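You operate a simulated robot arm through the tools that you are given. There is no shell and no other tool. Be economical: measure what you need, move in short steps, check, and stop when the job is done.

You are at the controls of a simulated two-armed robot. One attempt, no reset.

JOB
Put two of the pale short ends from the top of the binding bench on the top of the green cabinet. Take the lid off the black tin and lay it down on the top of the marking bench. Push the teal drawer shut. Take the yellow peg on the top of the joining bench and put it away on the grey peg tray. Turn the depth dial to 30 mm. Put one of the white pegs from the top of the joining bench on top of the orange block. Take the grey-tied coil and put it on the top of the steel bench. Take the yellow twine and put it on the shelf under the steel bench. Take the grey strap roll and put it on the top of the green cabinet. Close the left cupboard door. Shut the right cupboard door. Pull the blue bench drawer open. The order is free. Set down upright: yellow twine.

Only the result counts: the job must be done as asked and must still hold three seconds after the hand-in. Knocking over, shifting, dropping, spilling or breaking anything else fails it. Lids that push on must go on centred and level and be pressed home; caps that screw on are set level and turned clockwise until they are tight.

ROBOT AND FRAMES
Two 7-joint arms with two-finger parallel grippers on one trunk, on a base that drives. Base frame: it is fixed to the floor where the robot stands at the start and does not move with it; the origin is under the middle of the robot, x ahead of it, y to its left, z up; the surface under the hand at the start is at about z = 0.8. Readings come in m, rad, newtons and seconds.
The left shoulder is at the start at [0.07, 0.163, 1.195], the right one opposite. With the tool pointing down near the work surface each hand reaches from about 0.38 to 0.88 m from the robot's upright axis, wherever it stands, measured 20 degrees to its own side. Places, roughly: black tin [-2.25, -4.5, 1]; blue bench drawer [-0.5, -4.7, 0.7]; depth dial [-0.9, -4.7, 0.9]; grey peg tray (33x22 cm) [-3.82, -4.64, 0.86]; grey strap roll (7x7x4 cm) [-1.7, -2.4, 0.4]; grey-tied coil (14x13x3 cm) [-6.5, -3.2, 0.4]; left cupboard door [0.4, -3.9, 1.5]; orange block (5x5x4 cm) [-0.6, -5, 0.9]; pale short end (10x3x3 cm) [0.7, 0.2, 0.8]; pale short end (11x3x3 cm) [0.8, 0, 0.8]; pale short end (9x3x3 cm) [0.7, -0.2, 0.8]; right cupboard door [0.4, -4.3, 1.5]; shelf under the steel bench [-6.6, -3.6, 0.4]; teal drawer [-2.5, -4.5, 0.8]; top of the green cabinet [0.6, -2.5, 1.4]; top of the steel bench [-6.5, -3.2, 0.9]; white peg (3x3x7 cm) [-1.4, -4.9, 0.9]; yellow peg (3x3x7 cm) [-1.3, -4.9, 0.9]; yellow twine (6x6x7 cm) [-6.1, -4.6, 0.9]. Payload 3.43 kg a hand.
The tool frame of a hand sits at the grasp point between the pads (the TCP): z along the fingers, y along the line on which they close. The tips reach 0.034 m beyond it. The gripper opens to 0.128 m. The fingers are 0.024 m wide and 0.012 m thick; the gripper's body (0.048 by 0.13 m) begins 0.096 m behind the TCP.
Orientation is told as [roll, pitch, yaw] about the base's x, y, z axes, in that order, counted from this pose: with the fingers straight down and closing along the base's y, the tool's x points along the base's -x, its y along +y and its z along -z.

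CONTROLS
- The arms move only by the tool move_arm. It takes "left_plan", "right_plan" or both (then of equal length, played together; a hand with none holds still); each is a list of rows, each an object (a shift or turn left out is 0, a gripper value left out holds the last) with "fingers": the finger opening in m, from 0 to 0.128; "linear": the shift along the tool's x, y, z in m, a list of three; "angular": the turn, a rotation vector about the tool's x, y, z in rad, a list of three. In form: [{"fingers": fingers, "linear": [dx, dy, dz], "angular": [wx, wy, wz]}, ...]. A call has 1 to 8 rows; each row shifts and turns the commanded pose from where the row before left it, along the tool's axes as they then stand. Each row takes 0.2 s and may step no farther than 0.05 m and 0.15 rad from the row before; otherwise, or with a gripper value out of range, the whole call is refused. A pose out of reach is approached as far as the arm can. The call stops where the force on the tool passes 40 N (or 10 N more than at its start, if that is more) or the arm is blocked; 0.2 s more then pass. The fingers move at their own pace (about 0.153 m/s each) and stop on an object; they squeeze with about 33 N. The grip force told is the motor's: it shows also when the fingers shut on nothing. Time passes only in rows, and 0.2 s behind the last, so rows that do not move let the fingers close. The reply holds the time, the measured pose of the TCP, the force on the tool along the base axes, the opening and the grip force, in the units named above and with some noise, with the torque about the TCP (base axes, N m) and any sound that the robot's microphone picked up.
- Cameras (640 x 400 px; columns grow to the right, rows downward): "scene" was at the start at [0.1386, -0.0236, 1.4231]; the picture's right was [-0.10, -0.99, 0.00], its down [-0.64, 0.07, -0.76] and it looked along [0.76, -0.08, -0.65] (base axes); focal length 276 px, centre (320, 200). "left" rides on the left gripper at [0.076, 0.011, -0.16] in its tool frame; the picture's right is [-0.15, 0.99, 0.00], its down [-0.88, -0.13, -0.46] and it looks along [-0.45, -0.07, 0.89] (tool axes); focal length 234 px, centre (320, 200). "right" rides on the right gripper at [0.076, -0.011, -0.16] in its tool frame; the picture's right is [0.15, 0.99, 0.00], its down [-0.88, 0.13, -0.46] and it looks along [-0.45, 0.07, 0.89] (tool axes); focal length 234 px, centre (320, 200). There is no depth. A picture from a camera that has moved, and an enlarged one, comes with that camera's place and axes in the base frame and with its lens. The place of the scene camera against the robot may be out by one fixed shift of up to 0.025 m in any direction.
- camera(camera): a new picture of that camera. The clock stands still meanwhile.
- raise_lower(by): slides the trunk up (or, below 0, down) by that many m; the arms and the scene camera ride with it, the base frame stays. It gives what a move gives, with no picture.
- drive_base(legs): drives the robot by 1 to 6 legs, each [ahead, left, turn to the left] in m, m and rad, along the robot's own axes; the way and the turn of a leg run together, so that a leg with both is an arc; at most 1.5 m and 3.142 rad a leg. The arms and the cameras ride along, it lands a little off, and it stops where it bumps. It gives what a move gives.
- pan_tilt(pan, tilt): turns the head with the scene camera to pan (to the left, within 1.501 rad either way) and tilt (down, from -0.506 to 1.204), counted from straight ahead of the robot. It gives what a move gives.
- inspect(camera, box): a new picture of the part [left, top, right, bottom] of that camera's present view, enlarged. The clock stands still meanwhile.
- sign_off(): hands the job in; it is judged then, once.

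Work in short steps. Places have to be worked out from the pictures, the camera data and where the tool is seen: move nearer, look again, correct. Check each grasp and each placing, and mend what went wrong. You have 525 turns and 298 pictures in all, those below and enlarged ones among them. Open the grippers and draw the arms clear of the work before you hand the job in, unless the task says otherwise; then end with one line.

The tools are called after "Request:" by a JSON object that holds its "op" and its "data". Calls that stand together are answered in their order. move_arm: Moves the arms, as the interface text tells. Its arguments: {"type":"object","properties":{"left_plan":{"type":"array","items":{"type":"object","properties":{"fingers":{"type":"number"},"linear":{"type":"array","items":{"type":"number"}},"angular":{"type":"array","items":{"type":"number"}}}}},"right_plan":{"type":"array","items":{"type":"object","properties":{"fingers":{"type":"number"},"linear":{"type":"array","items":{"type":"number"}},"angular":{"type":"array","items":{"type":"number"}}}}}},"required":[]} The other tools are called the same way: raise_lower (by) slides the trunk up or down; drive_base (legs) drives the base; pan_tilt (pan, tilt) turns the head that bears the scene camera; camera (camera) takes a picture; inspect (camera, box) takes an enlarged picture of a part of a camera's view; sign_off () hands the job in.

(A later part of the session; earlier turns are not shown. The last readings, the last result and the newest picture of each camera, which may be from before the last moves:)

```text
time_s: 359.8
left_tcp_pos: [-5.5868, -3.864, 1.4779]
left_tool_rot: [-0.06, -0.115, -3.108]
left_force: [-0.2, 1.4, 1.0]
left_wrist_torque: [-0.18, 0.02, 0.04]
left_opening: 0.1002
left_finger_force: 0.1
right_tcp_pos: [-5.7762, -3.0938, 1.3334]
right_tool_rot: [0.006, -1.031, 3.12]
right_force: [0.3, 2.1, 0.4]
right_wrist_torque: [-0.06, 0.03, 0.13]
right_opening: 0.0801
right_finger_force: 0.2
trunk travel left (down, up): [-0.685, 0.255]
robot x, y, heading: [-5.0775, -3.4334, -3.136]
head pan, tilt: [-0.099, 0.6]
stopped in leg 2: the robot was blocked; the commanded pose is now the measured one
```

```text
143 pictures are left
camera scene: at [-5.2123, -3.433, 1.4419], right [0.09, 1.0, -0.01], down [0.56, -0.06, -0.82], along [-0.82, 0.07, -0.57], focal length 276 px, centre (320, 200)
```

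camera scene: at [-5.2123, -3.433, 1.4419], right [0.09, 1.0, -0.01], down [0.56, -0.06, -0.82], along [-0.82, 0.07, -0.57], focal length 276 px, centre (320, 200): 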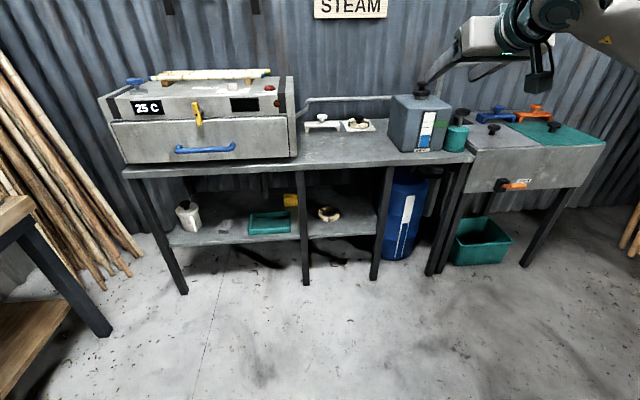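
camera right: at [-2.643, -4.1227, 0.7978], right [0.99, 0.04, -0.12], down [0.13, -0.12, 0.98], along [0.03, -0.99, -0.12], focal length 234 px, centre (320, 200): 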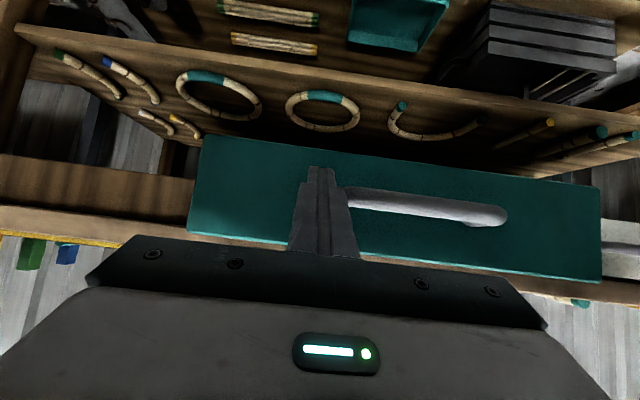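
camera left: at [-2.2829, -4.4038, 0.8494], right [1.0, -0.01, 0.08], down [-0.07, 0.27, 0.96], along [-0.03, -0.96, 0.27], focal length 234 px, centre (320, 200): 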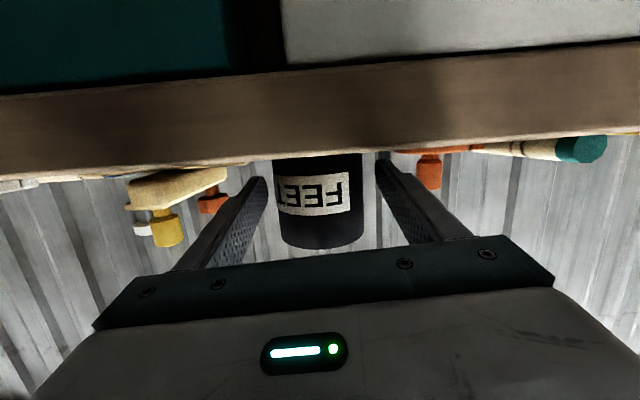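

I bumped the wooden table on my right. I move off it and check it at once.

Request:
{"op": "drive_base", "data": {"legs": [[0, 0.1, 0]]}}

Request:
{"op": "pan_tilt", "data": {"pan": -1.4, "tilt": 0.7}}

Request:
{"op": "camera", "data": {"camera": "scene"}}

```text
time_s: 360.9
left_tcp_pos: [-5.5876, -3.9694, 1.477]
left_tool_rot: [-0.065, -0.113, -3.107]
left_force: [-0.5, 0.3, 0.3]
left_wrist_torque: [-0.03, -0.06, -0.01]
left_opening: 0.1
left_finger_force: 0.0
right_tcp_pos: [-5.7767, -3.1986, 1.3354]
right_tool_rot: [-0.002, -1.031, 3.127]
right_force: [0.4, 1.5, 0.2]
right_wrist_torque: [-0.01, 0.04, 0.03]
right_opening: 0.0799
right_finger_force: 0.0
trunk travel left (down, up): [-0.685, 0.255]
robot x, y, heading: [-5.0774, -3.533, -3.137]
head pan, tilt: [-0.099, 0.6]
```

```text
time_s: 362.4
left_tcp_pos: [-5.5867, -3.9718, 1.4749]
left_tool_rot: [-0.069, -0.112, -3.106]
left_force: [0.2, -0.1, 0.0]
left_wrist_torque: [0.0, 0.02, 0.0]
left_opening: 0.0998
left_finger_force: 0.1
right_tcp_pos: [-5.7775, -3.2004, 1.3366]
right_tool_rot: [-0.006, -1.032, 3.132]
right_force: [0.1, -0.4, -0.3]
right_wrist_torque: [0.0, 0.0, 0.0]
right_opening: 0.08
right_finger_force: 0.1
trunk travel left (down, up): [-0.685, 0.255]
robot x, y, heading: [-5.0748, -3.5336, -3.137]
head pan, tilt: [-1.4, 0.7]
```

```text
142 pictures are left
camera scene: at [-5.1391, -3.4654, 1.4334], right [0.98, 0.18, 0.0], down [0.11, -0.63, -0.76], along [-0.13, 0.75, -0.64], focal length 276 px, centre (320, 200)
```

scene: 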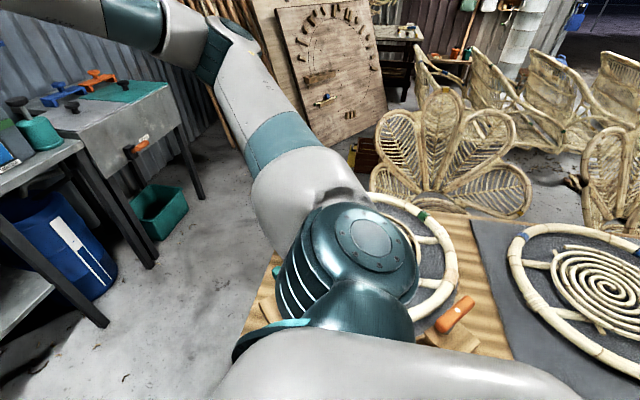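

The table looks undisturbed. I drive forward to the steel bench and look at the coil.

Request:
{"op": "drive_base", "data": {"legs": [[0.6, 0, 0]]}}

Request:
{"op": "pan_tilt", "data": {"pan": -1.5, "tilt": 0.6}}

Request:
{"op": "camera", "data": {"camera": "scene"}}

Request:
{"op": "pan_tilt", "data": {"pan": -0.2, "tilt": 0.7}}

Request:
{"op": "camera", "data": {"camera": "scene"}}

```text
time_s: 365.8
left_tcp_pos: [-6.1772, -3.9722, 1.4746]
left_tool_rot: [-0.067, -0.114, -3.114]
left_force: [0.6, 0.7, 0.2]
left_wrist_torque: [-0.01, 0.03, -0.02]
left_opening: 0.1001
left_finger_force: 0.2
right_tcp_pos: [-6.3624, -3.1998, 1.3368]
right_tool_rot: [-0.006, -1.03, 3.128]
right_force: [-1.1, 0.1, -0.2]
right_wrist_torque: [0.0, 0.0, 0.02]
right_opening: 0.0803
right_finger_force: 0.0
trunk travel left (down, up): [-0.685, 0.255]
robot x, y, heading: [-5.6645, -3.5342, -3.144]
head pan, tilt: [-1.4, 0.7]
```

```text
time_s: 366.4
left_tcp_pos: [-6.1788, -3.9712, 1.4747]
left_tool_rot: [-0.069, -0.114, -3.113]
left_force: [0.0, -1.3, 0.5]
left_wrist_torque: [-0.01, 0.01, 0.02]
left_opening: 0.0999
left_finger_force: 0.1
right_tcp_pos: [-6.3651, -3.1988, 1.3359]
right_tool_rot: [-0.006, -1.031, 3.128]
right_force: [-0.1, 0.0, 0.1]
right_wrist_torque: [-0.05, -0.02, -0.03]
right_opening: 0.0799
right_finger_force: 0.1
trunk travel left (down, up): [-0.685, 0.255]
robot x, y, heading: [-5.6708, -3.5352, -3.138]
head pan, tilt: [-1.499, 0.6]
```

```text
141 pictures are left
camera scene: at [-5.7195, -3.4625, 1.442], right [1.0, 0.07, 0.0], down [0.04, -0.56, -0.82], along [-0.06, 0.82, -0.57], focal length 276 px, centre (320, 200)
```

scene: 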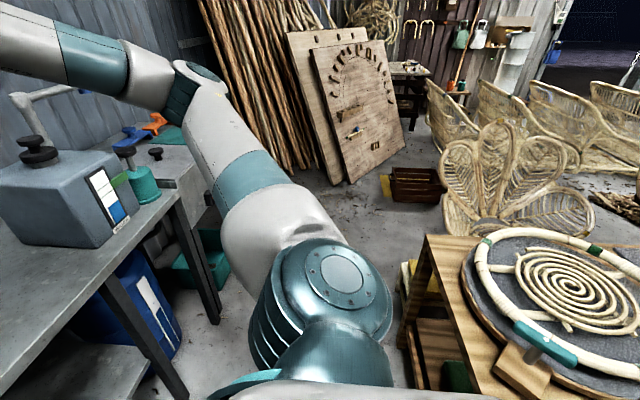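

```text
time_s: 367.9
left_tcp_pos: [-6.1772, -3.9707, 1.4744]
left_tool_rot: [-0.069, -0.114, -3.112]
left_force: [0.3, -0.1, -0.2]
left_wrist_torque: [0.0, 0.02, 0.01]
left_opening: 0.0999
left_finger_force: 0.1
right_tcp_pos: [-6.3638, -3.1985, 1.3355]
right_tool_rot: [-0.006, -1.03, 3.128]
right_force: [0.2, 0.6, 0.7]
right_wrist_torque: [0.02, -0.01, 0.01]
right_opening: 0.08
right_finger_force: 0.1
trunk travel left (down, up): [-0.685, 0.255]
robot x, y, heading: [-5.6654, -3.5355, -3.137]
head pan, tilt: [-0.201, 0.7]
```

```text
140 pictures are left
camera scene: at [-5.7958, -3.5337, 1.4334], right [0.2, 0.98, 0.0], down [0.63, -0.13, -0.76], along [-0.75, 0.15, -0.64], focal length 276 px, centre (320, 200)
```

scene: 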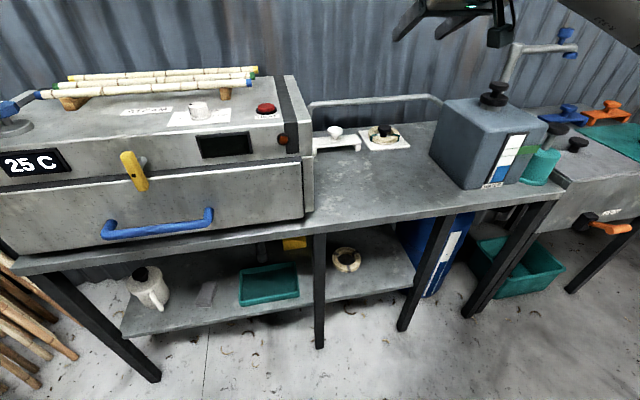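

The table is fine. There is free bench top between the steam box and the jug for the coil. I back up a little and lower the trunk to shelf height.

Request:
{"op": "drive_base", "data": {"legs": [[-0.12, 0.02, 0]]}}

Request:
{"op": "raise_lower", "data": {"by": -0.4}}

Request:
{"op": "raise_lower", "data": {"by": -0.27}}

Request:
{"op": "camera", "data": {"camera": "scene"}}

Request:
{"op": "camera", "data": {"camera": "right"}}

```text
time_s: 369.1
left_tcp_pos: [-6.0596, -3.9908, 1.4741]
left_tool_rot: [-0.067, -0.112, -3.114]
left_force: [-0.3, 1.0, -0.6]
left_wrist_torque: [0.01, 0.0, 0.01]
left_opening: 0.1003
left_finger_force: 0.0
right_tcp_pos: [-6.2443, -3.2185, 1.3347]
right_tool_rot: [-0.005, -1.03, 3.126]
right_force: [0.5, -0.5, 0.6]
right_wrist_torque: [0.0, 0.01, 0.01]
right_opening: 0.0798
right_finger_force: 0.0
trunk travel left (down, up): [-0.685, 0.255]
robot x, y, heading: [-5.5479, -3.5574, 3.142]
head pan, tilt: [-0.201, 0.7]
```

```text
time_s: 373.0
left_tcp_pos: [-6.0585, -3.9909, 1.075]
left_tool_rot: [-0.068, -0.112, -3.111]
left_force: [0.3, 0.2, -0.9]
left_wrist_torque: [0.0, 0.03, 0.0]
left_opening: 0.0999
left_finger_force: 0.0
right_tcp_pos: [-6.245, -3.2183, 0.9354]
right_tool_rot: [-0.004, -1.032, 3.127]
right_force: [-1.1, -0.3, 0.9]
right_wrist_torque: [0.0, 0.0, 0.02]
right_opening: 0.0796
right_finger_force: 0.0
trunk travel left (down, up): [-0.285, 0.655]
robot x, y, heading: [-5.5444, -3.5537, 3.144]
head pan, tilt: [-0.201, 0.7]
```

```text
time_s: 375.7
left_tcp_pos: [-6.0584, -3.9912, 0.8053]
left_tool_rot: [-0.067, -0.114, -3.114]
left_force: [0.1, 0.3, 0.2]
left_wrist_torque: [0.0, 0.0, -0.01]
left_opening: 0.1001
left_finger_force: 0.2
right_tcp_pos: [-6.2443, -3.2183, 0.6665]
right_tool_rot: [-0.005, -1.031, 3.125]
right_force: [-0.5, -0.2, 0.0]
right_wrist_torque: [0.0, 0.02, 0.0]
right_opening: 0.0802
right_finger_force: 0.0
trunk travel left (down, up): [-0.015, 0.925]
robot x, y, heading: [-5.5458, -3.5579, 3.14]
head pan, tilt: [-0.201, 0.7]
```

```text
139 pictures are left
camera scene: at [-5.6763, -3.5536, 0.7635], right [0.2, 0.98, 0.0], down [0.63, -0.13, -0.76], along [-0.75, 0.15, -0.64], focal length 276 px, centre (320, 200)
```

scene: 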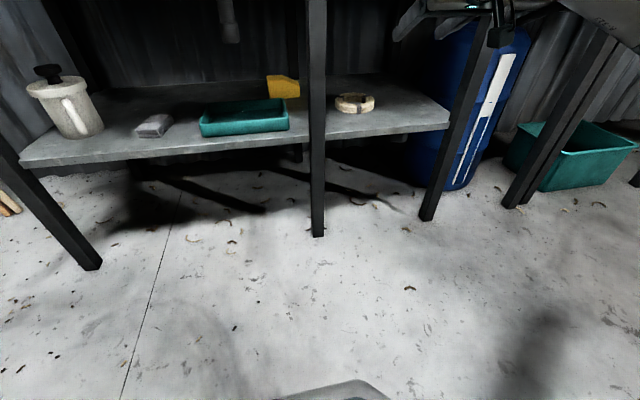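

```text
138 pictures are left
camera right: at [-6.0675, -3.2114, 0.6835], right [0.05, -0.99, -0.13], down [-0.06, -0.13, 0.99], along [-1.0, -0.05, -0.07], focal length 234 px, centre (320, 200)
```

right: 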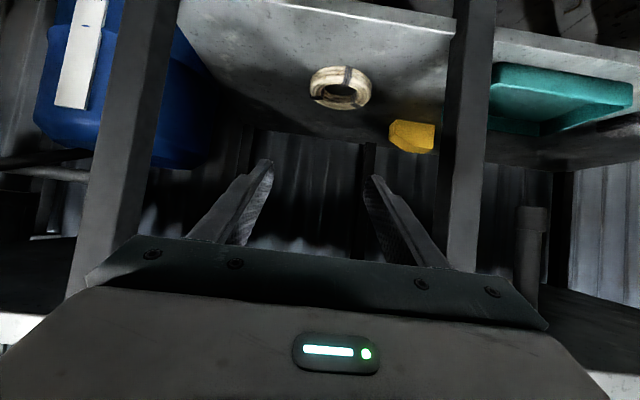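

The coil is at about [-6.527, -3.246]. I'll straddle its right-hand (+y) side, one finger in the hole. I steepen the hand slightly and lower it in front of the shelf.

Request:
{"op": "move_arm", "data": {"right_plan": [{"angular": [0, 0.115, 0], "linear": [0, -0.011, 0], "fingers": 0.058}, {"angular": [0, 0.115, 0], "linear": [0, -0.011, 0]}, {"linear": [0.03, 0, 0.029]}, {"linear": [0.03, 0, 0.029]}, {"linear": [0.018, 0, 0.0174]}]}}

Request:
{"op": "camera", "data": {"camera": "right"}}

```text
time_s: 376.9
left_tcp_pos: [-6.0581, -3.9904, 0.8053]
left_tool_rot: [-0.068, -0.113, -3.112]
left_force: [-0.4, 0.2, -0.4]
left_wrist_torque: [-0.02, -0.01, -0.03]
left_opening: 0.1001
left_finger_force: 0.1
right_tcp_pos: [-6.244, -3.1947, 0.5573]
right_tool_rot: [-0.004, -0.802, 3.126]
right_force: [-0.4, -0.2, 0.1]
right_wrist_torque: [-0.04, -0.01, -0.01]
right_opening: 0.0581
right_finger_force: 0.0
trunk travel left (down, up): [-0.015, 0.925]
robot x, y, heading: [-5.5478, -3.5562, 3.142]
head pan, tilt: [-0.201, 0.7]
```

```text
137 pictures are left
camera right: at [-6.0758, -3.1869, 0.6147], right [0.08, -0.99, -0.11], down [-0.29, -0.13, 0.95], along [-0.95, -0.05, -0.3], focal length 234 px, centre (320, 200)
```

right: 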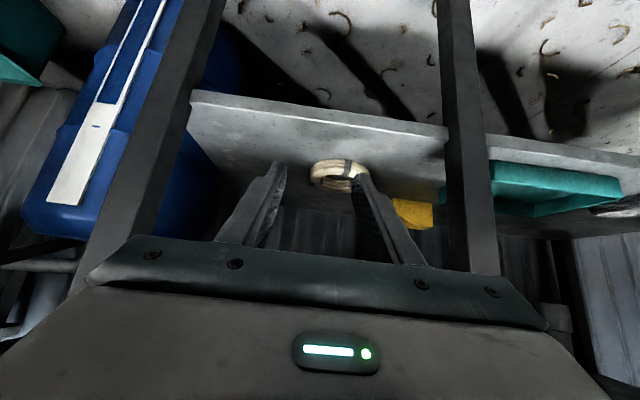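

I drive forward 0.2 m under the bench front and look again.

Request:
{"op": "drive_base", "data": {"legs": [[0.2, 0, 0]]}}

Request:
{"op": "camera", "data": {"camera": "right"}}

```text
time_s: 378.5
left_tcp_pos: [-6.2562, -3.9923, 0.8058]
left_tool_rot: [-0.068, -0.115, -3.111]
left_force: [0.7, 0.3, 0.2]
left_wrist_torque: [-0.02, 0.01, 0.0]
left_opening: 0.1001
left_finger_force: 0.0
right_tcp_pos: [-6.4438, -3.1963, 0.5569]
right_tool_rot: [-0.003, -0.801, 3.128]
right_force: [-0.4, -0.4, 0.5]
right_wrist_torque: [0.0, -0.02, 0.02]
right_opening: 0.0578
right_finger_force: 0.1
trunk travel left (down, up): [-0.015, 0.925]
robot x, y, heading: [-5.7449, -3.5553, -3.145]
head pan, tilt: [-0.201, 0.7]
```

```text
136 pictures are left
camera right: at [-6.2755, -3.1886, 0.6147], right [0.08, -0.99, -0.11], down [-0.29, -0.13, 0.95], along [-0.95, -0.05, -0.3], focal length 234 px, centre (320, 200)
```

right: 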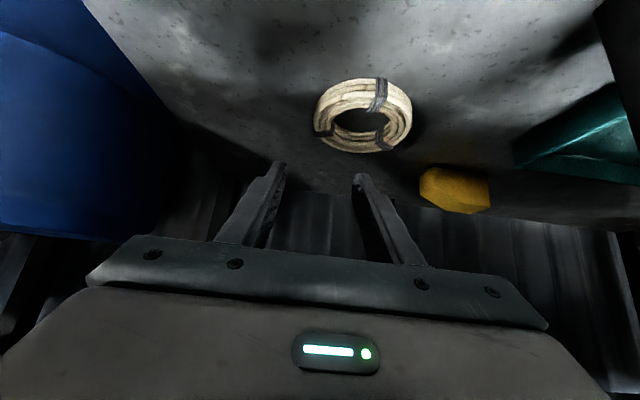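

I move above the ring's side at [-6.53, -3.196], then look before descending.

Request:
{"op": "move_arm", "data": {"right_plan": [{"linear": [-0.0303, 0, 0.0312]}, {"linear": [-0.0303, 0, 0.0312]}, {"linear": [0.0287, 0, 0.0278]}, {"linear": [0.0143, 0, 0.0139]}]}}

Request:
{"op": "camera", "data": {"camera": "right"}}

```text
time_s: 379.5
left_tcp_pos: [-6.2562, -3.9922, 0.8057]
left_tool_rot: [-0.069, -0.112, -3.109]
left_force: [-0.5, -0.6, 0.6]
left_wrist_torque: [0.0, 0.04, 0.03]
left_opening: 0.0998
left_finger_force: 0.1
right_tcp_pos: [-6.5322, -3.1955, 0.4977]
right_tool_rot: [-0.004, -0.803, 3.126]
right_force: [-0.3, 0.6, 0.3]
right_wrist_torque: [-0.02, -0.02, 0.0]
right_opening: 0.0578
right_finger_force: 0.0
trunk travel left (down, up): [-0.015, 0.925]
robot x, y, heading: [-5.745, -3.5557, -3.143]
head pan, tilt: [-0.201, 0.7]
```

```text
135 pictures are left
camera right: at [-6.3634, -3.1877, 0.5555], right [0.08, -0.99, -0.11], down [-0.29, -0.13, 0.95], along [-0.95, -0.05, -0.29], focal length 234 px, centre (320, 200)
```

right: 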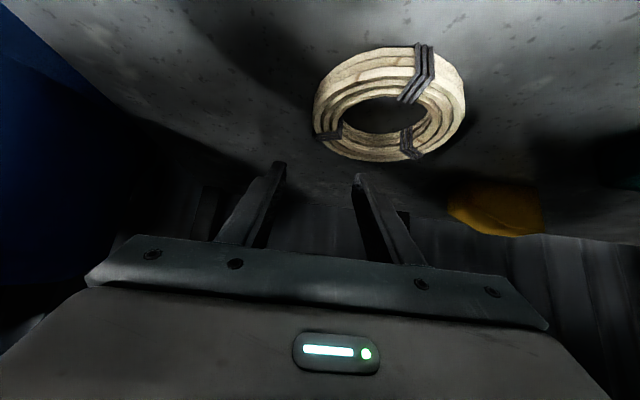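

The ring's side is right below the fingers' gap. I descend until the tips touch the shelf.

Request:
{"op": "move_arm", "data": {"right_plan": [{"linear": [0.0215, 0, 0.0209]}, {"linear": [0.0144, 0, 0.0139]}, {"linear": [0.0043, 0, 0.0042]}, {"linear": [0.0036, 0, 0.0035]}, {"linear": [0.0036, 0, 0.0035]}]}}

Request:
{"op": "camera", "data": {"camera": "right"}}

```text
time_s: 380.7
left_tcp_pos: [-6.2553, -3.9919, 0.8051]
left_tool_rot: [-0.068, -0.114, -3.11]
left_force: [1.0, 0.3, 0.1]
left_wrist_torque: [0.0, -0.02, -0.01]
left_opening: 0.1
left_finger_force: 0.0
right_tcp_pos: [-6.5306, -3.1933, 0.4325]
right_tool_rot: [-0.005, -0.802, 3.126]
right_force: [2.8, -0.4, 2.3]
right_wrist_torque: [-0.1, -0.01, 0.05]
right_opening: 0.058
right_finger_force: 0.1
trunk travel left (down, up): [-0.015, 0.925]
robot x, y, heading: [-5.7455, -3.5564, -3.146]
head pan, tilt: [-0.201, 0.7]
```

```text
134 pictures are left
camera right: at [-6.3624, -3.1865, 0.4899], right [0.08, -0.99, -0.11], down [-0.29, -0.13, 0.95], along [-0.95, -0.05, -0.29], focal length 234 px, centre (320, 200)
```

right: 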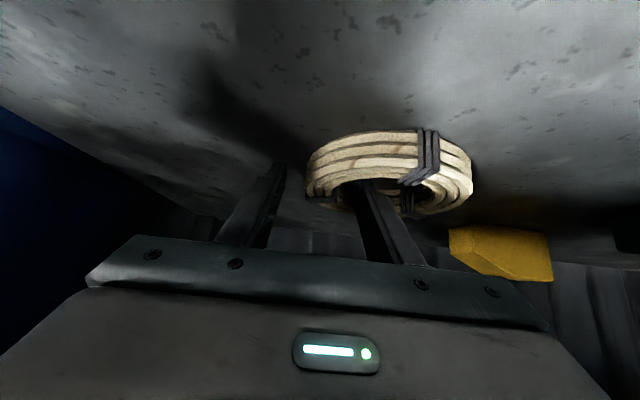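

One finger is in the hole and the other outside. I close and lift slightly.

Request:
{"op": "move_arm", "data": {"right_plan": [{"fingers": 0.005}, {"fingers": 0.005}, {"fingers": 0.005}, {"linear": [-0.0144, 0, -0.0139]}, {"linear": [-0.0215, 0, -0.0209]}, {}]}}

Request:
{"op": "camera", "data": {"camera": "right"}}

```text
time_s: 382.1
left_tcp_pos: [-6.2575, -3.9928, 0.8047]
left_tool_rot: [-0.067, -0.114, -3.111]
left_force: [0.2, 0.7, 0.3]
left_wrist_torque: [-0.01, 0.0, 0.0]
left_opening: 0.1002
left_finger_force: 0.1
right_tcp_pos: [-6.5298, -3.1926, 0.4816]
right_tool_rot: [-0.004, -0.801, 3.128]
right_force: [0.6, 0.0, -0.2]
right_wrist_torque: [0.03, 0.0, -0.01]
right_opening: 0.0311
right_finger_force: 32.9
trunk travel left (down, up): [-0.015, 0.925]
robot x, y, heading: [-5.7425, -3.5567, -3.142]
head pan, tilt: [-0.201, 0.7]
```

```text
133 pictures are left
camera right: at [-6.3623, -3.186, 0.5391], right [0.08, -0.99, -0.11], down [-0.29, -0.13, 0.95], along [-0.95, -0.05, -0.3], focal length 234 px, centre (320, 200)
```

right: 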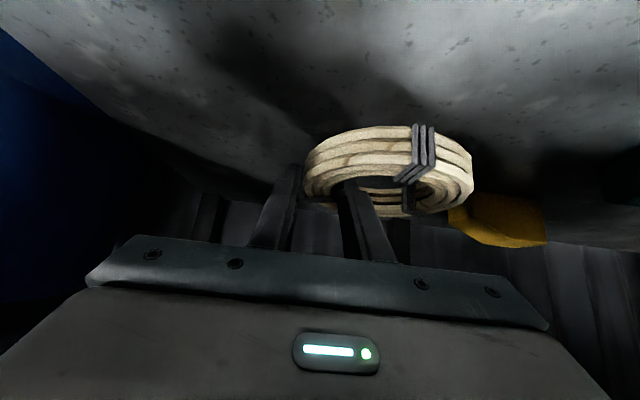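

The coil is lifted. I raise a little more, back out from under the bench, and raise the trunk.

Request:
{"op": "move_arm", "data": {"right_plan": [{"linear": [-0.0215, 0, -0.0209]}, {}]}}

Request:
{"op": "drive_base", "data": {"legs": [[-0.33, 0, 0]]}}

Request:
{"op": "raise_lower", "data": {"by": 0.4}}

Request:
{"op": "raise_lower", "data": {"by": 0.2}}

Request:
{"op": "camera", "data": {"camera": "right"}}

Request:
{"op": "camera", "data": {"camera": "scene"}}

```text
time_s: 382.7
left_tcp_pos: [-6.2565, -3.9923, 0.8048]
left_tool_rot: [-0.067, -0.113, -3.111]
left_force: [0.9, 0.4, -0.9]
left_wrist_torque: [0.0, 0.0, 0.03]
left_opening: 0.1001
left_finger_force: 0.1
right_tcp_pos: [-6.5303, -3.1931, 0.5103]
right_tool_rot: [-0.005, -0.801, 3.128]
right_force: [0.3, -0.9, -0.7]
right_wrist_torque: [0.02, 0.0, 0.0]
right_opening: 0.0308
right_finger_force: 32.6
trunk travel left (down, up): [-0.015, 0.925]
robot x, y, heading: [-5.7475, -3.5577, -3.137]
head pan, tilt: [-0.201, 0.7]
```

```text
time_s: 384.9
left_tcp_pos: [-5.9293, -3.9913, 0.8038]
left_tool_rot: [-0.067, -0.113, -3.112]
left_force: [0.3, 0.0, 0.0]
left_wrist_torque: [0.03, -0.01, 0.02]
left_opening: 0.0999
left_finger_force: 0.0
right_tcp_pos: [-6.2029, -3.1933, 0.5106]
right_tool_rot: [-0.004, -0.799, 3.127]
right_force: [-0.4, -0.8, 0.2]
right_wrist_torque: [0.01, -0.01, -0.02]
right_opening: 0.0309
right_finger_force: 33.2
trunk travel left (down, up): [-0.015, 0.925]
robot x, y, heading: [-5.4204, -3.5564, -3.138]
head pan, tilt: [-0.201, 0.7]
```

```text
time_s: 388.7
left_tcp_pos: [-5.9292, -3.9919, 1.2053]
left_tool_rot: [-0.067, -0.112, -3.112]
left_force: [0.1, 0.6, 0.1]
left_wrist_torque: [0.01, -0.02, 0.0]
left_opening: 0.1001
left_finger_force: 0.1
right_tcp_pos: [-6.2024, -3.1924, 0.9109]
right_tool_rot: [-0.003, -0.801, 3.128]
right_force: [-0.2, 0.2, -0.6]
right_wrist_torque: [0.01, -0.02, -0.01]
right_opening: 0.0309
right_finger_force: 33.4
trunk travel left (down, up): [-0.415, 0.525]
robot x, y, heading: [-5.4182, -3.5589, -3.142]
head pan, tilt: [-0.201, 0.7]
```

```text
time_s: 390.9
left_tcp_pos: [-5.9304, -3.9927, 1.4054]
left_tool_rot: [-0.068, -0.112, -3.112]
left_force: [-0.5, -0.2, 0.4]
left_wrist_torque: [-0.03, 0.01, -0.02]
left_opening: 0.1
left_finger_force: 0.0
right_tcp_pos: [-6.2029, -3.1928, 1.1107]
right_tool_rot: [-0.004, -0.802, 3.125]
right_force: [-0.3, 0.2, 0.3]
right_wrist_torque: [0.04, 0.04, -0.02]
right_opening: 0.0308
right_finger_force: 33.3
trunk travel left (down, up): [-0.615, 0.325]
robot x, y, heading: [-5.416, -3.5561, -3.14]
head pan, tilt: [-0.201, 0.7]
```

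```text
132 pictures are left
camera right: at [-6.0357, -3.1848, 1.168], right [0.08, -0.99, -0.11], down [-0.29, -0.13, 0.95], along [-0.95, -0.05, -0.3], focal length 234 px, centre (320, 200)
```

right: 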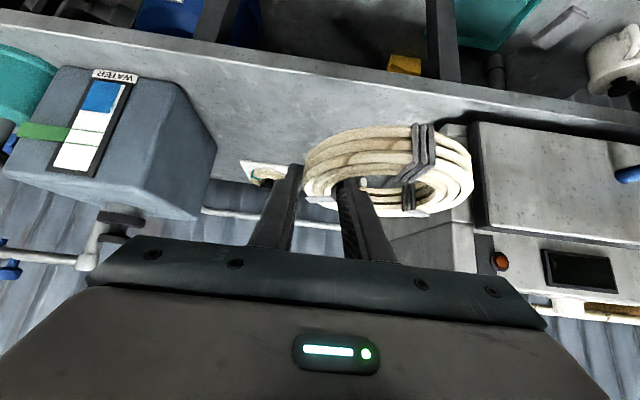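

```text
131 pictures are left
camera scene: at [-5.5483, -3.5533, 1.3633], right [0.2, 0.98, 0.0], down [0.63, -0.13, -0.76], along [-0.75, 0.15, -0.64], focal length 276 px, centre (320, 200)
```

scene: 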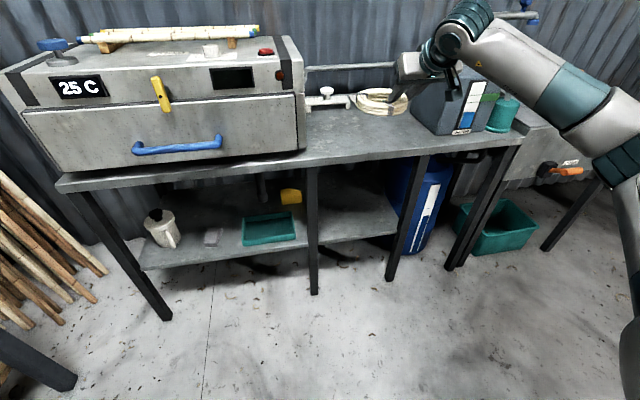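

The free bench top spans y -3.5…-3.0. I drive forward with the coil held above the bench, keeping away from the jug.

Request:
{"op": "drive_base", "data": {"legs": [[0, 0.06, 0], [0.3, 0, 0]]}}

Request:
{"op": "camera", "data": {"camera": "scene"}}

Request:
{"op": "camera", "data": {"camera": "right"}}

```text
time_s: 393.5
left_tcp_pos: [-6.2314, -4.0512, 1.405]
left_tool_rot: [-0.069, -0.114, -3.11]
left_force: [0.2, -0.1, 0.0]
left_wrist_torque: [0.02, 0.0, 0.02]
left_opening: 0.1001
left_finger_force: 0.1
right_tcp_pos: [-6.5061, -3.2537, 1.1113]
right_tool_rot: [-0.002, -0.801, 3.128]
right_force: [0.7, -0.1, -1.1]
right_wrist_torque: [0.04, -0.01, 0.0]
right_opening: 0.0308
right_finger_force: 32.9
trunk travel left (down, up): [-0.615, 0.325]
robot x, y, heading: [-5.7203, -3.6154, -3.138]
head pan, tilt: [-0.201, 0.7]
```

```text
130 pictures are left
camera scene: at [-5.8505, -3.6142, 1.3634], right [0.2, 0.98, 0.0], down [0.63, -0.13, -0.76], along [-0.75, 0.15, -0.64], focal length 276 px, centre (320, 200)
```

scene: 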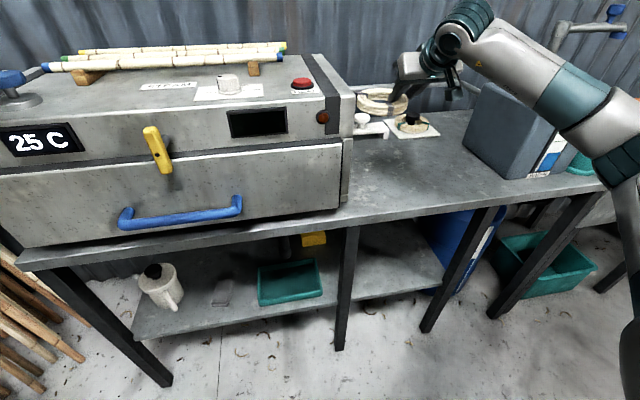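

```text
129 pictures are left
camera right: at [-6.3383, -3.246, 1.1685], right [0.08, -0.99, -0.11], down [-0.29, -0.13, 0.95], along [-0.95, -0.05, -0.3], focal length 234 px, centre (320, 200)
```

right: 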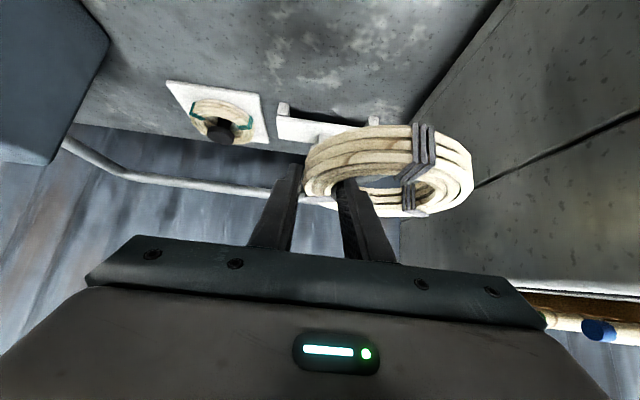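

The steam box's side is at y≈-3.405, so I shift the coil 4 cm to the right, then lower it on to the bench top.

Request:
{"op": "move_arm", "data": {"right_plan": [{"linear": [0, -0.04, 0]}, {"linear": [0.0287, 0, 0.0278]}, {"linear": [0.0287, 0, 0.0278]}, {"linear": [0.0287, 0, 0.0278]}, {"linear": [0.0144, 0, 0.0139]}]}}

Request:
{"op": "camera", "data": {"camera": "right"}}

Request:
{"op": "camera", "data": {"camera": "scene"}}

```text
time_s: 394.7
left_tcp_pos: [-6.2322, -4.0523, 1.4051]
left_tool_rot: [-0.068, -0.112, -3.11]
left_force: [-0.1, 0.8, 0.0]
left_wrist_torque: [0.02, 0.0, 0.02]
left_opening: 0.0999
left_finger_force: 0.1
right_tcp_pos: [-6.5076, -3.2143, 0.9711]
right_tool_rot: [-0.007, -0.802, 3.128]
right_force: [0.4, 0.2, -0.2]
right_wrist_torque: [0.06, 0.0, 0.01]
right_opening: 0.0304
right_finger_force: 33.3
trunk travel left (down, up): [-0.615, 0.325]
robot x, y, heading: [-5.7204, -3.6147, -3.138]
head pan, tilt: [-0.201, 0.7]
```

```text
128 pictures are left
camera right: at [-6.3388, -3.2063, 1.0282], right [0.08, -0.99, -0.11], down [-0.29, -0.13, 0.95], along [-0.95, -0.05, -0.3], focal length 234 px, centre (320, 200)
```

right: 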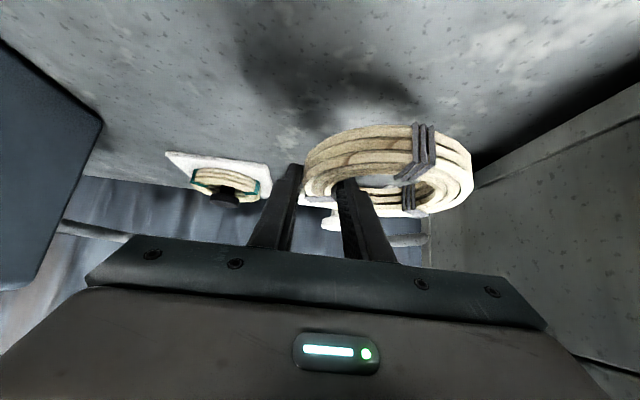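

```text
127 pictures are left
camera scene: at [-5.8515, -3.6145, 1.3633], right [0.2, 0.98, 0.0], down [0.63, -0.13, -0.76], along [-0.75, 0.15, -0.64], focal length 276 px, centre (320, 200)
```

scene: 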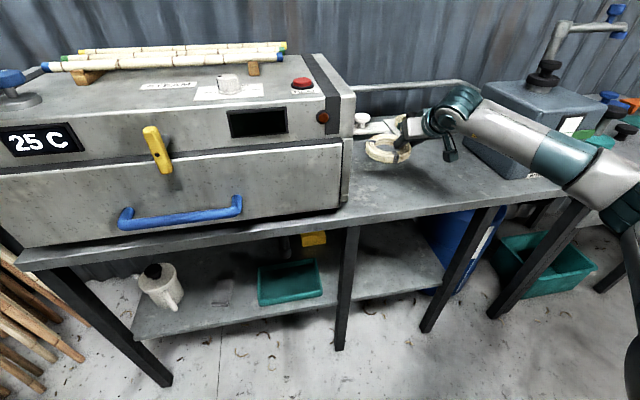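

Nearly there and clear of everything. I lower in fine steps until contact.

Request:
{"op": "move_arm", "data": {"right_plan": [{"linear": [0.0144, 0, 0.0139]}, {"linear": [0.0043, 0, 0.0042]}, {"linear": [0.0036, 0, 0.0035]}, {"linear": [0.0036, 0, 0.0035]}, {"linear": [0.0036, 0, 0.0035]}, {"linear": [0.0036, 0, 0.0035]}, {"linear": [0.0036, 0, 0.0035]}]}}

Request:
{"op": "camera", "data": {"camera": "right"}}

```text
time_s: 396.3
left_tcp_pos: [-6.231, -4.053, 1.4055]
left_tool_rot: [-0.068, -0.114, -3.11]
left_force: [-1.2, 0.4, -0.3]
left_wrist_torque: [0.0, 0.0, 0.01]
left_opening: 0.0999
left_finger_force: 0.0
right_tcp_pos: [-6.5047, -3.2128, 0.9188]
right_tool_rot: [-0.003, -0.801, 3.127]
right_force: [-0.4, -0.9, -0.3]
right_wrist_torque: [0.02, -0.01, -0.01]
right_opening: 0.0308
right_finger_force: 33.0
trunk travel left (down, up): [-0.615, 0.325]
robot x, y, heading: [-5.7239, -3.6177, -3.139]
head pan, tilt: [-0.201, 0.7]
```

```text
126 pictures are left
camera right: at [-6.338, -3.2057, 0.9768], right [0.08, -0.99, -0.11], down [-0.29, -0.13, 0.95], along [-0.95, -0.05, -0.3], focal length 234 px, centre (320, 200)
```

right: 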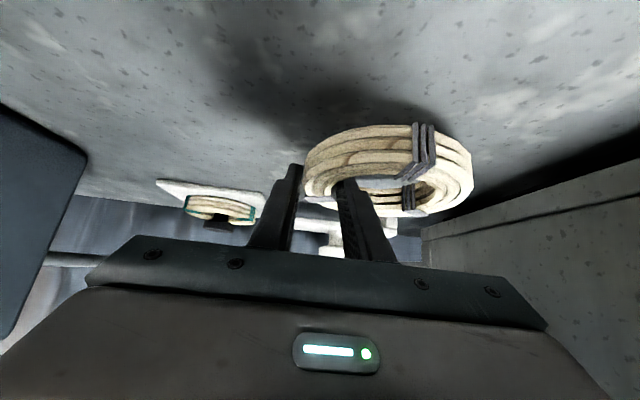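

No contact yet; I continue down.

Request:
{"op": "move_arm", "data": {"right_plan": [{"linear": [0.0072, 0, 0.007]}, {"linear": [0.0036, 0, 0.0035]}, {"linear": [0.0036, 0, 0.0035]}, {"linear": [0.0036, 0, 0.0035]}, {"linear": [0.0036, 0, 0.0035]}, {"linear": [0.0036, 0, 0.0035]}, {"linear": [0.0036, 0, 0.0035]}, {"linear": [0.0036, 0, 0.0035]}]}}

Request:
{"op": "camera", "data": {"camera": "right"}}

```text
time_s: 398.0
left_tcp_pos: [-6.231, -4.053, 1.4051]
left_tool_rot: [-0.067, -0.113, -3.112]
left_force: [-0.9, -0.4, 0.2]
left_wrist_torque: [0.0, -0.04, 0.02]
left_opening: 0.0997
left_finger_force: 0.0
right_tcp_pos: [-6.5098, -3.2136, 0.8912]
right_tool_rot: [0.0, -0.826, 3.124]
right_force: [7.6, -2.1, 17.6]
right_wrist_torque: [-0.16, -0.94, -0.02]
right_opening: 0.0311
right_finger_force: 32.7
trunk travel left (down, up): [-0.615, 0.325]
robot x, y, heading: [-5.7206, -3.6163, -3.139]
head pan, tilt: [-0.201, 0.7]
stopped in row 8 (right hand): the force on the tool passed its limit at 44 N (the readings are from after the stop); the commanded pose is now the measured one
```

```text
125 pictures are left
camera right: at [-6.3407, -3.2047, 0.9457], right [0.08, -0.99, -0.11], down [-0.26, -0.13, 0.96], along [-0.96, -0.05, -0.27], focal length 234 px, centre (320, 200)
```

right: 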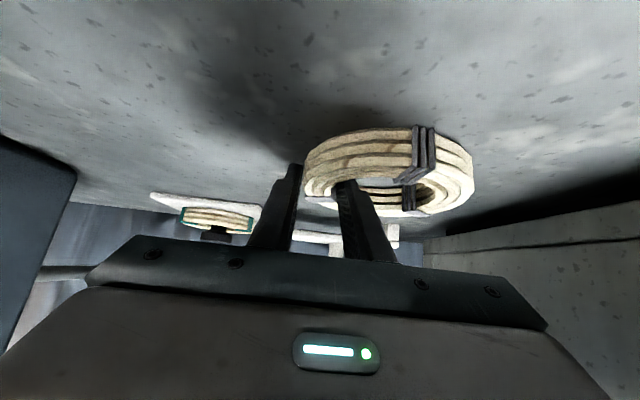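

Contact. I open to 0.055, rise straight up, and check.

Request:
{"op": "move_arm", "data": {"right_plan": [{"fingers": 0.054}, {"fingers": 0.054}, {"linear": [-0.0144, 0, -0.0139]}, {"linear": [-0.0287, 0, -0.0278]}, {"linear": [-0.0287, 0, -0.0278]}, {"linear": [-0.0287, 0, -0.0278]}]}}

Request:
{"op": "camera", "data": {"camera": "right"}}

```text
time_s: 399.4
left_tcp_pos: [-6.2316, -4.0535, 1.4052]
left_tool_rot: [-0.067, -0.113, -3.11]
left_force: [-1.1, -0.9, 0.3]
left_wrist_torque: [0.04, 0.0, -0.02]
left_opening: 0.1
left_finger_force: 0.1
right_tcp_pos: [-6.5057, -3.213, 1.0284]
right_tool_rot: [-0.003, -0.819, 3.125]
right_force: [-0.1, -0.2, -0.5]
right_wrist_torque: [-0.01, 0.01, -0.04]
right_opening: 0.0539
right_finger_force: 0.1
trunk travel left (down, up): [-0.615, 0.325]
robot x, y, heading: [-5.7211, -3.6167, -3.14]
head pan, tilt: [-0.201, 0.7]
```

```text
124 pictures are left
camera right: at [-6.3378, -3.2053, 1.0836], right [0.08, -0.99, -0.11], down [-0.27, -0.13, 0.95], along [-0.96, -0.05, -0.28], focal length 234 px, centre (320, 200)
```

right: 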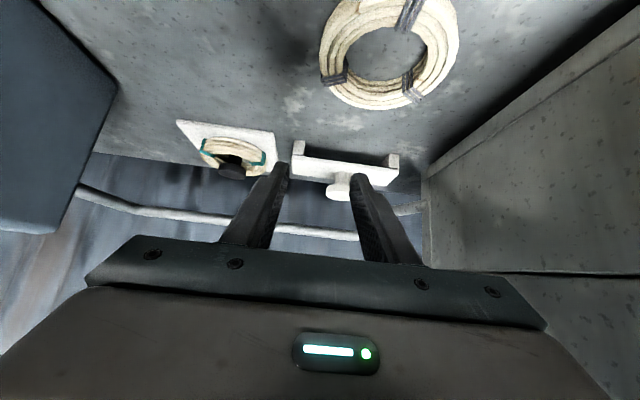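

The coil lies on the bench top. Next, the twine: I back out, raise, turn to face the bending bench, and approach its end.

Request:
{"op": "raise_lower", "data": {"by": 0.2}}

Request:
{"op": "drive_base", "data": {"legs": [[-0.25, 0.15, 0], [0, 0, 1.568], [0, -0.35, 0]]}}

Request:
{"op": "pan_tilt", "data": {"pan": -0.3, "tilt": 0.6}}

Request:
{"op": "camera", "data": {"camera": "scene"}}

```text
time_s: 401.6
left_tcp_pos: [-6.2314, -4.0517, 1.6048]
left_tool_rot: [-0.068, -0.112, -3.111]
left_force: [0.2, -0.3, 0.2]
left_wrist_torque: [-0.03, 0.0, 0.01]
left_opening: 0.1
left_finger_force: 0.0
right_tcp_pos: [-6.5068, -3.2126, 1.2274]
right_tool_rot: [-0.001, -0.816, 3.123]
right_force: [0.8, -0.2, -0.6]
right_wrist_torque: [-0.03, -0.02, 0.0]
right_opening: 0.0539
right_finger_force: 0.1
trunk travel left (down, up): [-0.815, 0.125]
robot x, y, heading: [-5.7213, -3.6165, -3.142]
head pan, tilt: [-0.201, 0.7]
```

```text
time_s: 409.2
left_tcp_pos: [-5.388, -4.2767, 1.6047]
left_tool_rot: [-0.071, -0.114, -1.544]
left_force: [-0.2, 1.3, -0.6]
left_wrist_torque: [0.03, 0.02, 0.02]
left_opening: 0.1
left_finger_force: 0.0
right_tcp_pos: [-6.2288, -4.5484, 1.2285]
right_tool_rot: [-0.005, -0.817, -1.588]
right_force: [-0.1, -0.2, -0.3]
right_wrist_torque: [-0.02, -0.01, -0.03]
right_opening: 0.0538
right_finger_force: 0.0
trunk travel left (down, up): [-0.815, 0.125]
robot x, y, heading: [-5.8231, -3.7658, -1.576]
head pan, tilt: [-0.201, 0.7]
```

```text
time_s: 409.9
left_tcp_pos: [-5.3904, -4.2769, 1.6044]
left_tool_rot: [-0.068, -0.113, -1.544]
left_force: [-0.2, -1.0, 0.6]
left_wrist_torque: [0.01, 0.01, 0.02]
left_opening: 0.1002
left_finger_force: 0.0
right_tcp_pos: [-6.2303, -4.5483, 1.2279]
right_tool_rot: [-0.002, -0.819, -1.591]
right_force: [1.6, -0.2, -0.8]
right_wrist_torque: [-0.01, -0.01, -0.02]
right_opening: 0.054
right_finger_force: 0.1
trunk travel left (down, up): [-0.815, 0.125]
robot x, y, heading: [-5.822, -3.7621, -1.572]
head pan, tilt: [-0.3, 0.6]
```

```text
123 pictures are left
camera scene: at [-5.8461, -3.9137, 1.572], right [-0.95, 0.3, 0.0], down [0.17, 0.54, -0.82], along [-0.24, -0.79, -0.57], focal length 276 px, centre (320, 200)
```

scene: 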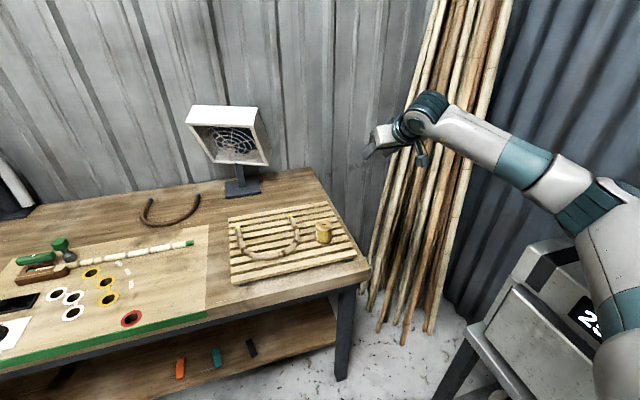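

The spool is about [-6.067, -4.61]. I bring the right hand left, in front of the spool, away from the stick bundle, and look.

Request:
{"op": "move_arm", "data": {"right_plan": [{"linear": [0.012, 0.035, -0.012], "fingers": 0.085}, {"linear": [0.012, 0.04, -0.012]}, {"linear": [0.012, 0.04, -0.012]}, {"linear": [0.012, 0.04, -0.012]}]}}

Request:
{"op": "camera", "data": {"camera": "right"}}

```text
time_s: 410.9
left_tcp_pos: [-5.3879, -4.2774, 1.6051]
left_tool_rot: [-0.069, -0.113, -1.544]
left_force: [0.5, 0.0, -0.4]
left_wrist_torque: [0.0, 0.02, 0.01]
left_opening: 0.1003
left_finger_force: 0.0
right_tcp_pos: [-6.0762, -4.4842, 1.2269]
right_tool_rot: [-0.003, -0.818, -1.592]
right_force: [-0.4, 0.3, -0.3]
right_wrist_torque: [0.01, 0.0, -0.02]
right_opening: 0.085
right_finger_force: 0.1
trunk travel left (down, up): [-0.815, 0.125]
robot x, y, heading: [-5.8233, -3.762, -1.574]
head pan, tilt: [-0.3, 0.6]
```

```text
122 pictures are left
camera right: at [-6.0819, -4.3162, 1.281], right [0.99, 0.08, -0.11], down [0.13, -0.27, 0.95], along [0.04, -0.96, -0.28], focal length 234 px, centre (320, 200)
```

right: 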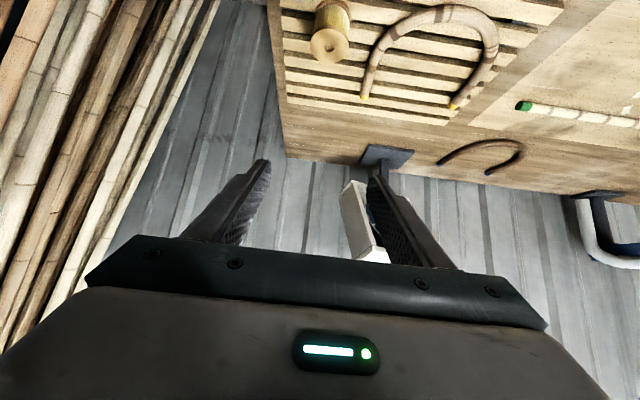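

Spool at about [-6.084, -4.594]. I lower the hand to z≈1.0 in front of it.

Request:
{"op": "move_arm", "data": {"right_plan": [{"linear": [0.033, -0.002, 0.028]}, {"linear": [0.033, -0.002, 0.028]}, {"linear": [0.033, -0.002, 0.028]}, {"linear": [0.033, -0.002, 0.028]}, {"linear": [0.033, 0, 0.028]}]}}

Request:
{"op": "camera", "data": {"camera": "right"}}

Request:
{"op": "inspect", "data": {"camera": "scene", "box": [220, 150, 420, 290]}}

```text
time_s: 412.1
left_tcp_pos: [-5.3736, -4.2725, 1.5998]
left_tool_rot: [-0.077, -0.115, -1.541]
left_force: [-0.1, -0.1, -0.5]
left_wrist_torque: [-0.09, 0.02, -0.01]
left_opening: 0.0999
left_finger_force: 0.0
right_tcp_pos: [-6.0651, -4.473, 1.0112]
right_tool_rot: [-0.009, -0.819, -1.579]
right_force: [0.2, 1.4, 0.1]
right_wrist_torque: [0.03, 0.03, -0.01]
right_opening: 0.0849
right_finger_force: 0.1
trunk travel left (down, up): [-0.815, 0.125]
robot x, y, heading: [-5.8203, -3.764, -1.573]
head pan, tilt: [-0.3, 0.6]
```

```text
121 pictures are left
camera right: at [-6.0734, -4.3045, 1.066], right [0.99, 0.09, -0.11], down [0.13, -0.27, 0.95], along [0.05, -0.96, -0.28], focal length 234 px, centre (320, 200)
```

right: 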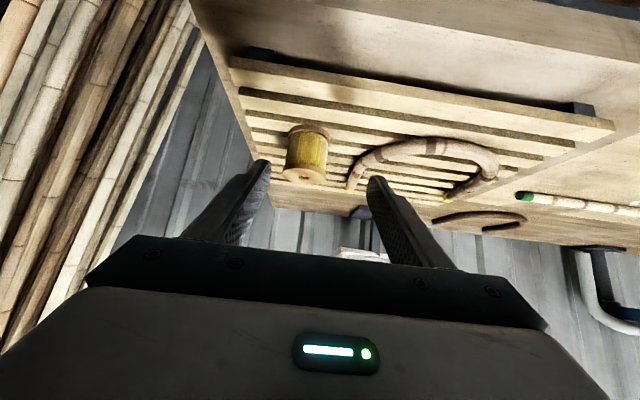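

```text
2.86 times, centred on (320, 220) of scene
camera zoom: at [-5.8315, -3.9111, 1.5702], right [-0.96, 0.3, 0.01], down [0.16, 0.54, -0.83], along [-0.25, -0.79, -0.56], focal length 789 px, centre (320, 143)
```

zoom: 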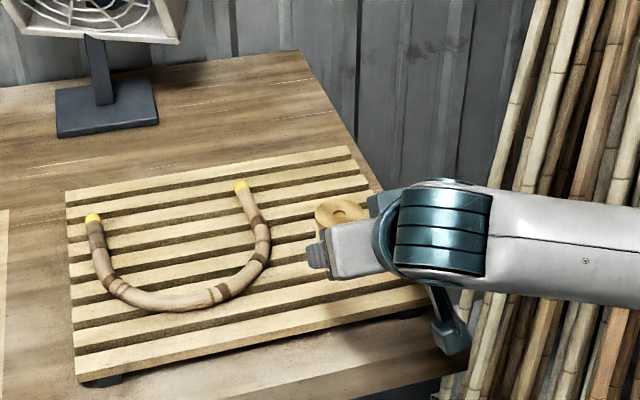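

The readings hint that my right elbow is pressing on the steam box. I move the base 0.12 m left to free it, then bring the hand back.

Request:
{"op": "drive_base", "data": {"legs": [[0, 0.13, 0]]}}

Request:
{"op": "pan_tilt", "data": {"pan": -0.9, "tilt": 0.6}}

Request:
{"op": "camera", "data": {"camera": "scene"}}

```text
time_s: 413.4
left_tcp_pos: [-5.2658, -4.2778, 1.6048]
left_tool_rot: [-0.068, -0.114, -1.547]
left_force: [0.7, -0.3, -0.6]
left_wrist_torque: [0.04, 0.05, 0.01]
left_opening: 0.0998
left_finger_force: 0.1
right_tcp_pos: [-5.9584, -4.4745, 1.0108]
right_tool_rot: [-0.003, -0.816, -1.597]
right_force: [-0.5, -0.4, 0.2]
right_wrist_torque: [0.0, 0.0, 0.01]
right_opening: 0.0851
right_finger_force: 0.1
trunk travel left (down, up): [-0.815, 0.125]
robot x, y, heading: [-5.6987, -3.7637, -1.578]
head pan, tilt: [-0.3, 0.6]
```

```text
time_s: 414.4
left_tcp_pos: [-5.2642, -4.2782, 1.6053]
left_tool_rot: [-0.069, -0.113, -1.55]
left_force: [0.0, -0.3, 0.7]
left_wrist_torque: [-0.03, -0.04, -0.02]
left_opening: 0.1
left_finger_force: 0.1
right_tcp_pos: [-5.9595, -4.474, 1.0118]
right_tool_rot: [-0.001, -0.817, -1.597]
right_force: [-0.2, -0.4, 0.0]
right_wrist_torque: [-0.01, 0.01, 0.01]
right_opening: 0.085
right_finger_force: 0.1
trunk travel left (down, up): [-0.815, 0.125]
robot x, y, heading: [-5.6929, -3.7649, -1.575]
head pan, tilt: [-0.901, 0.6]
```

```text
119 pictures are left
camera scene: at [-5.7629, -3.8843, 1.572], right [-0.62, 0.79, 0.0], down [0.44, 0.35, -0.82], along [-0.65, -0.51, -0.57], focal length 276 px, centre (320, 200)
```

scene: 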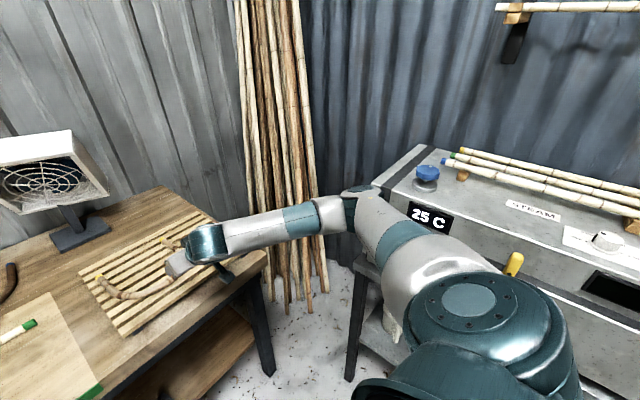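

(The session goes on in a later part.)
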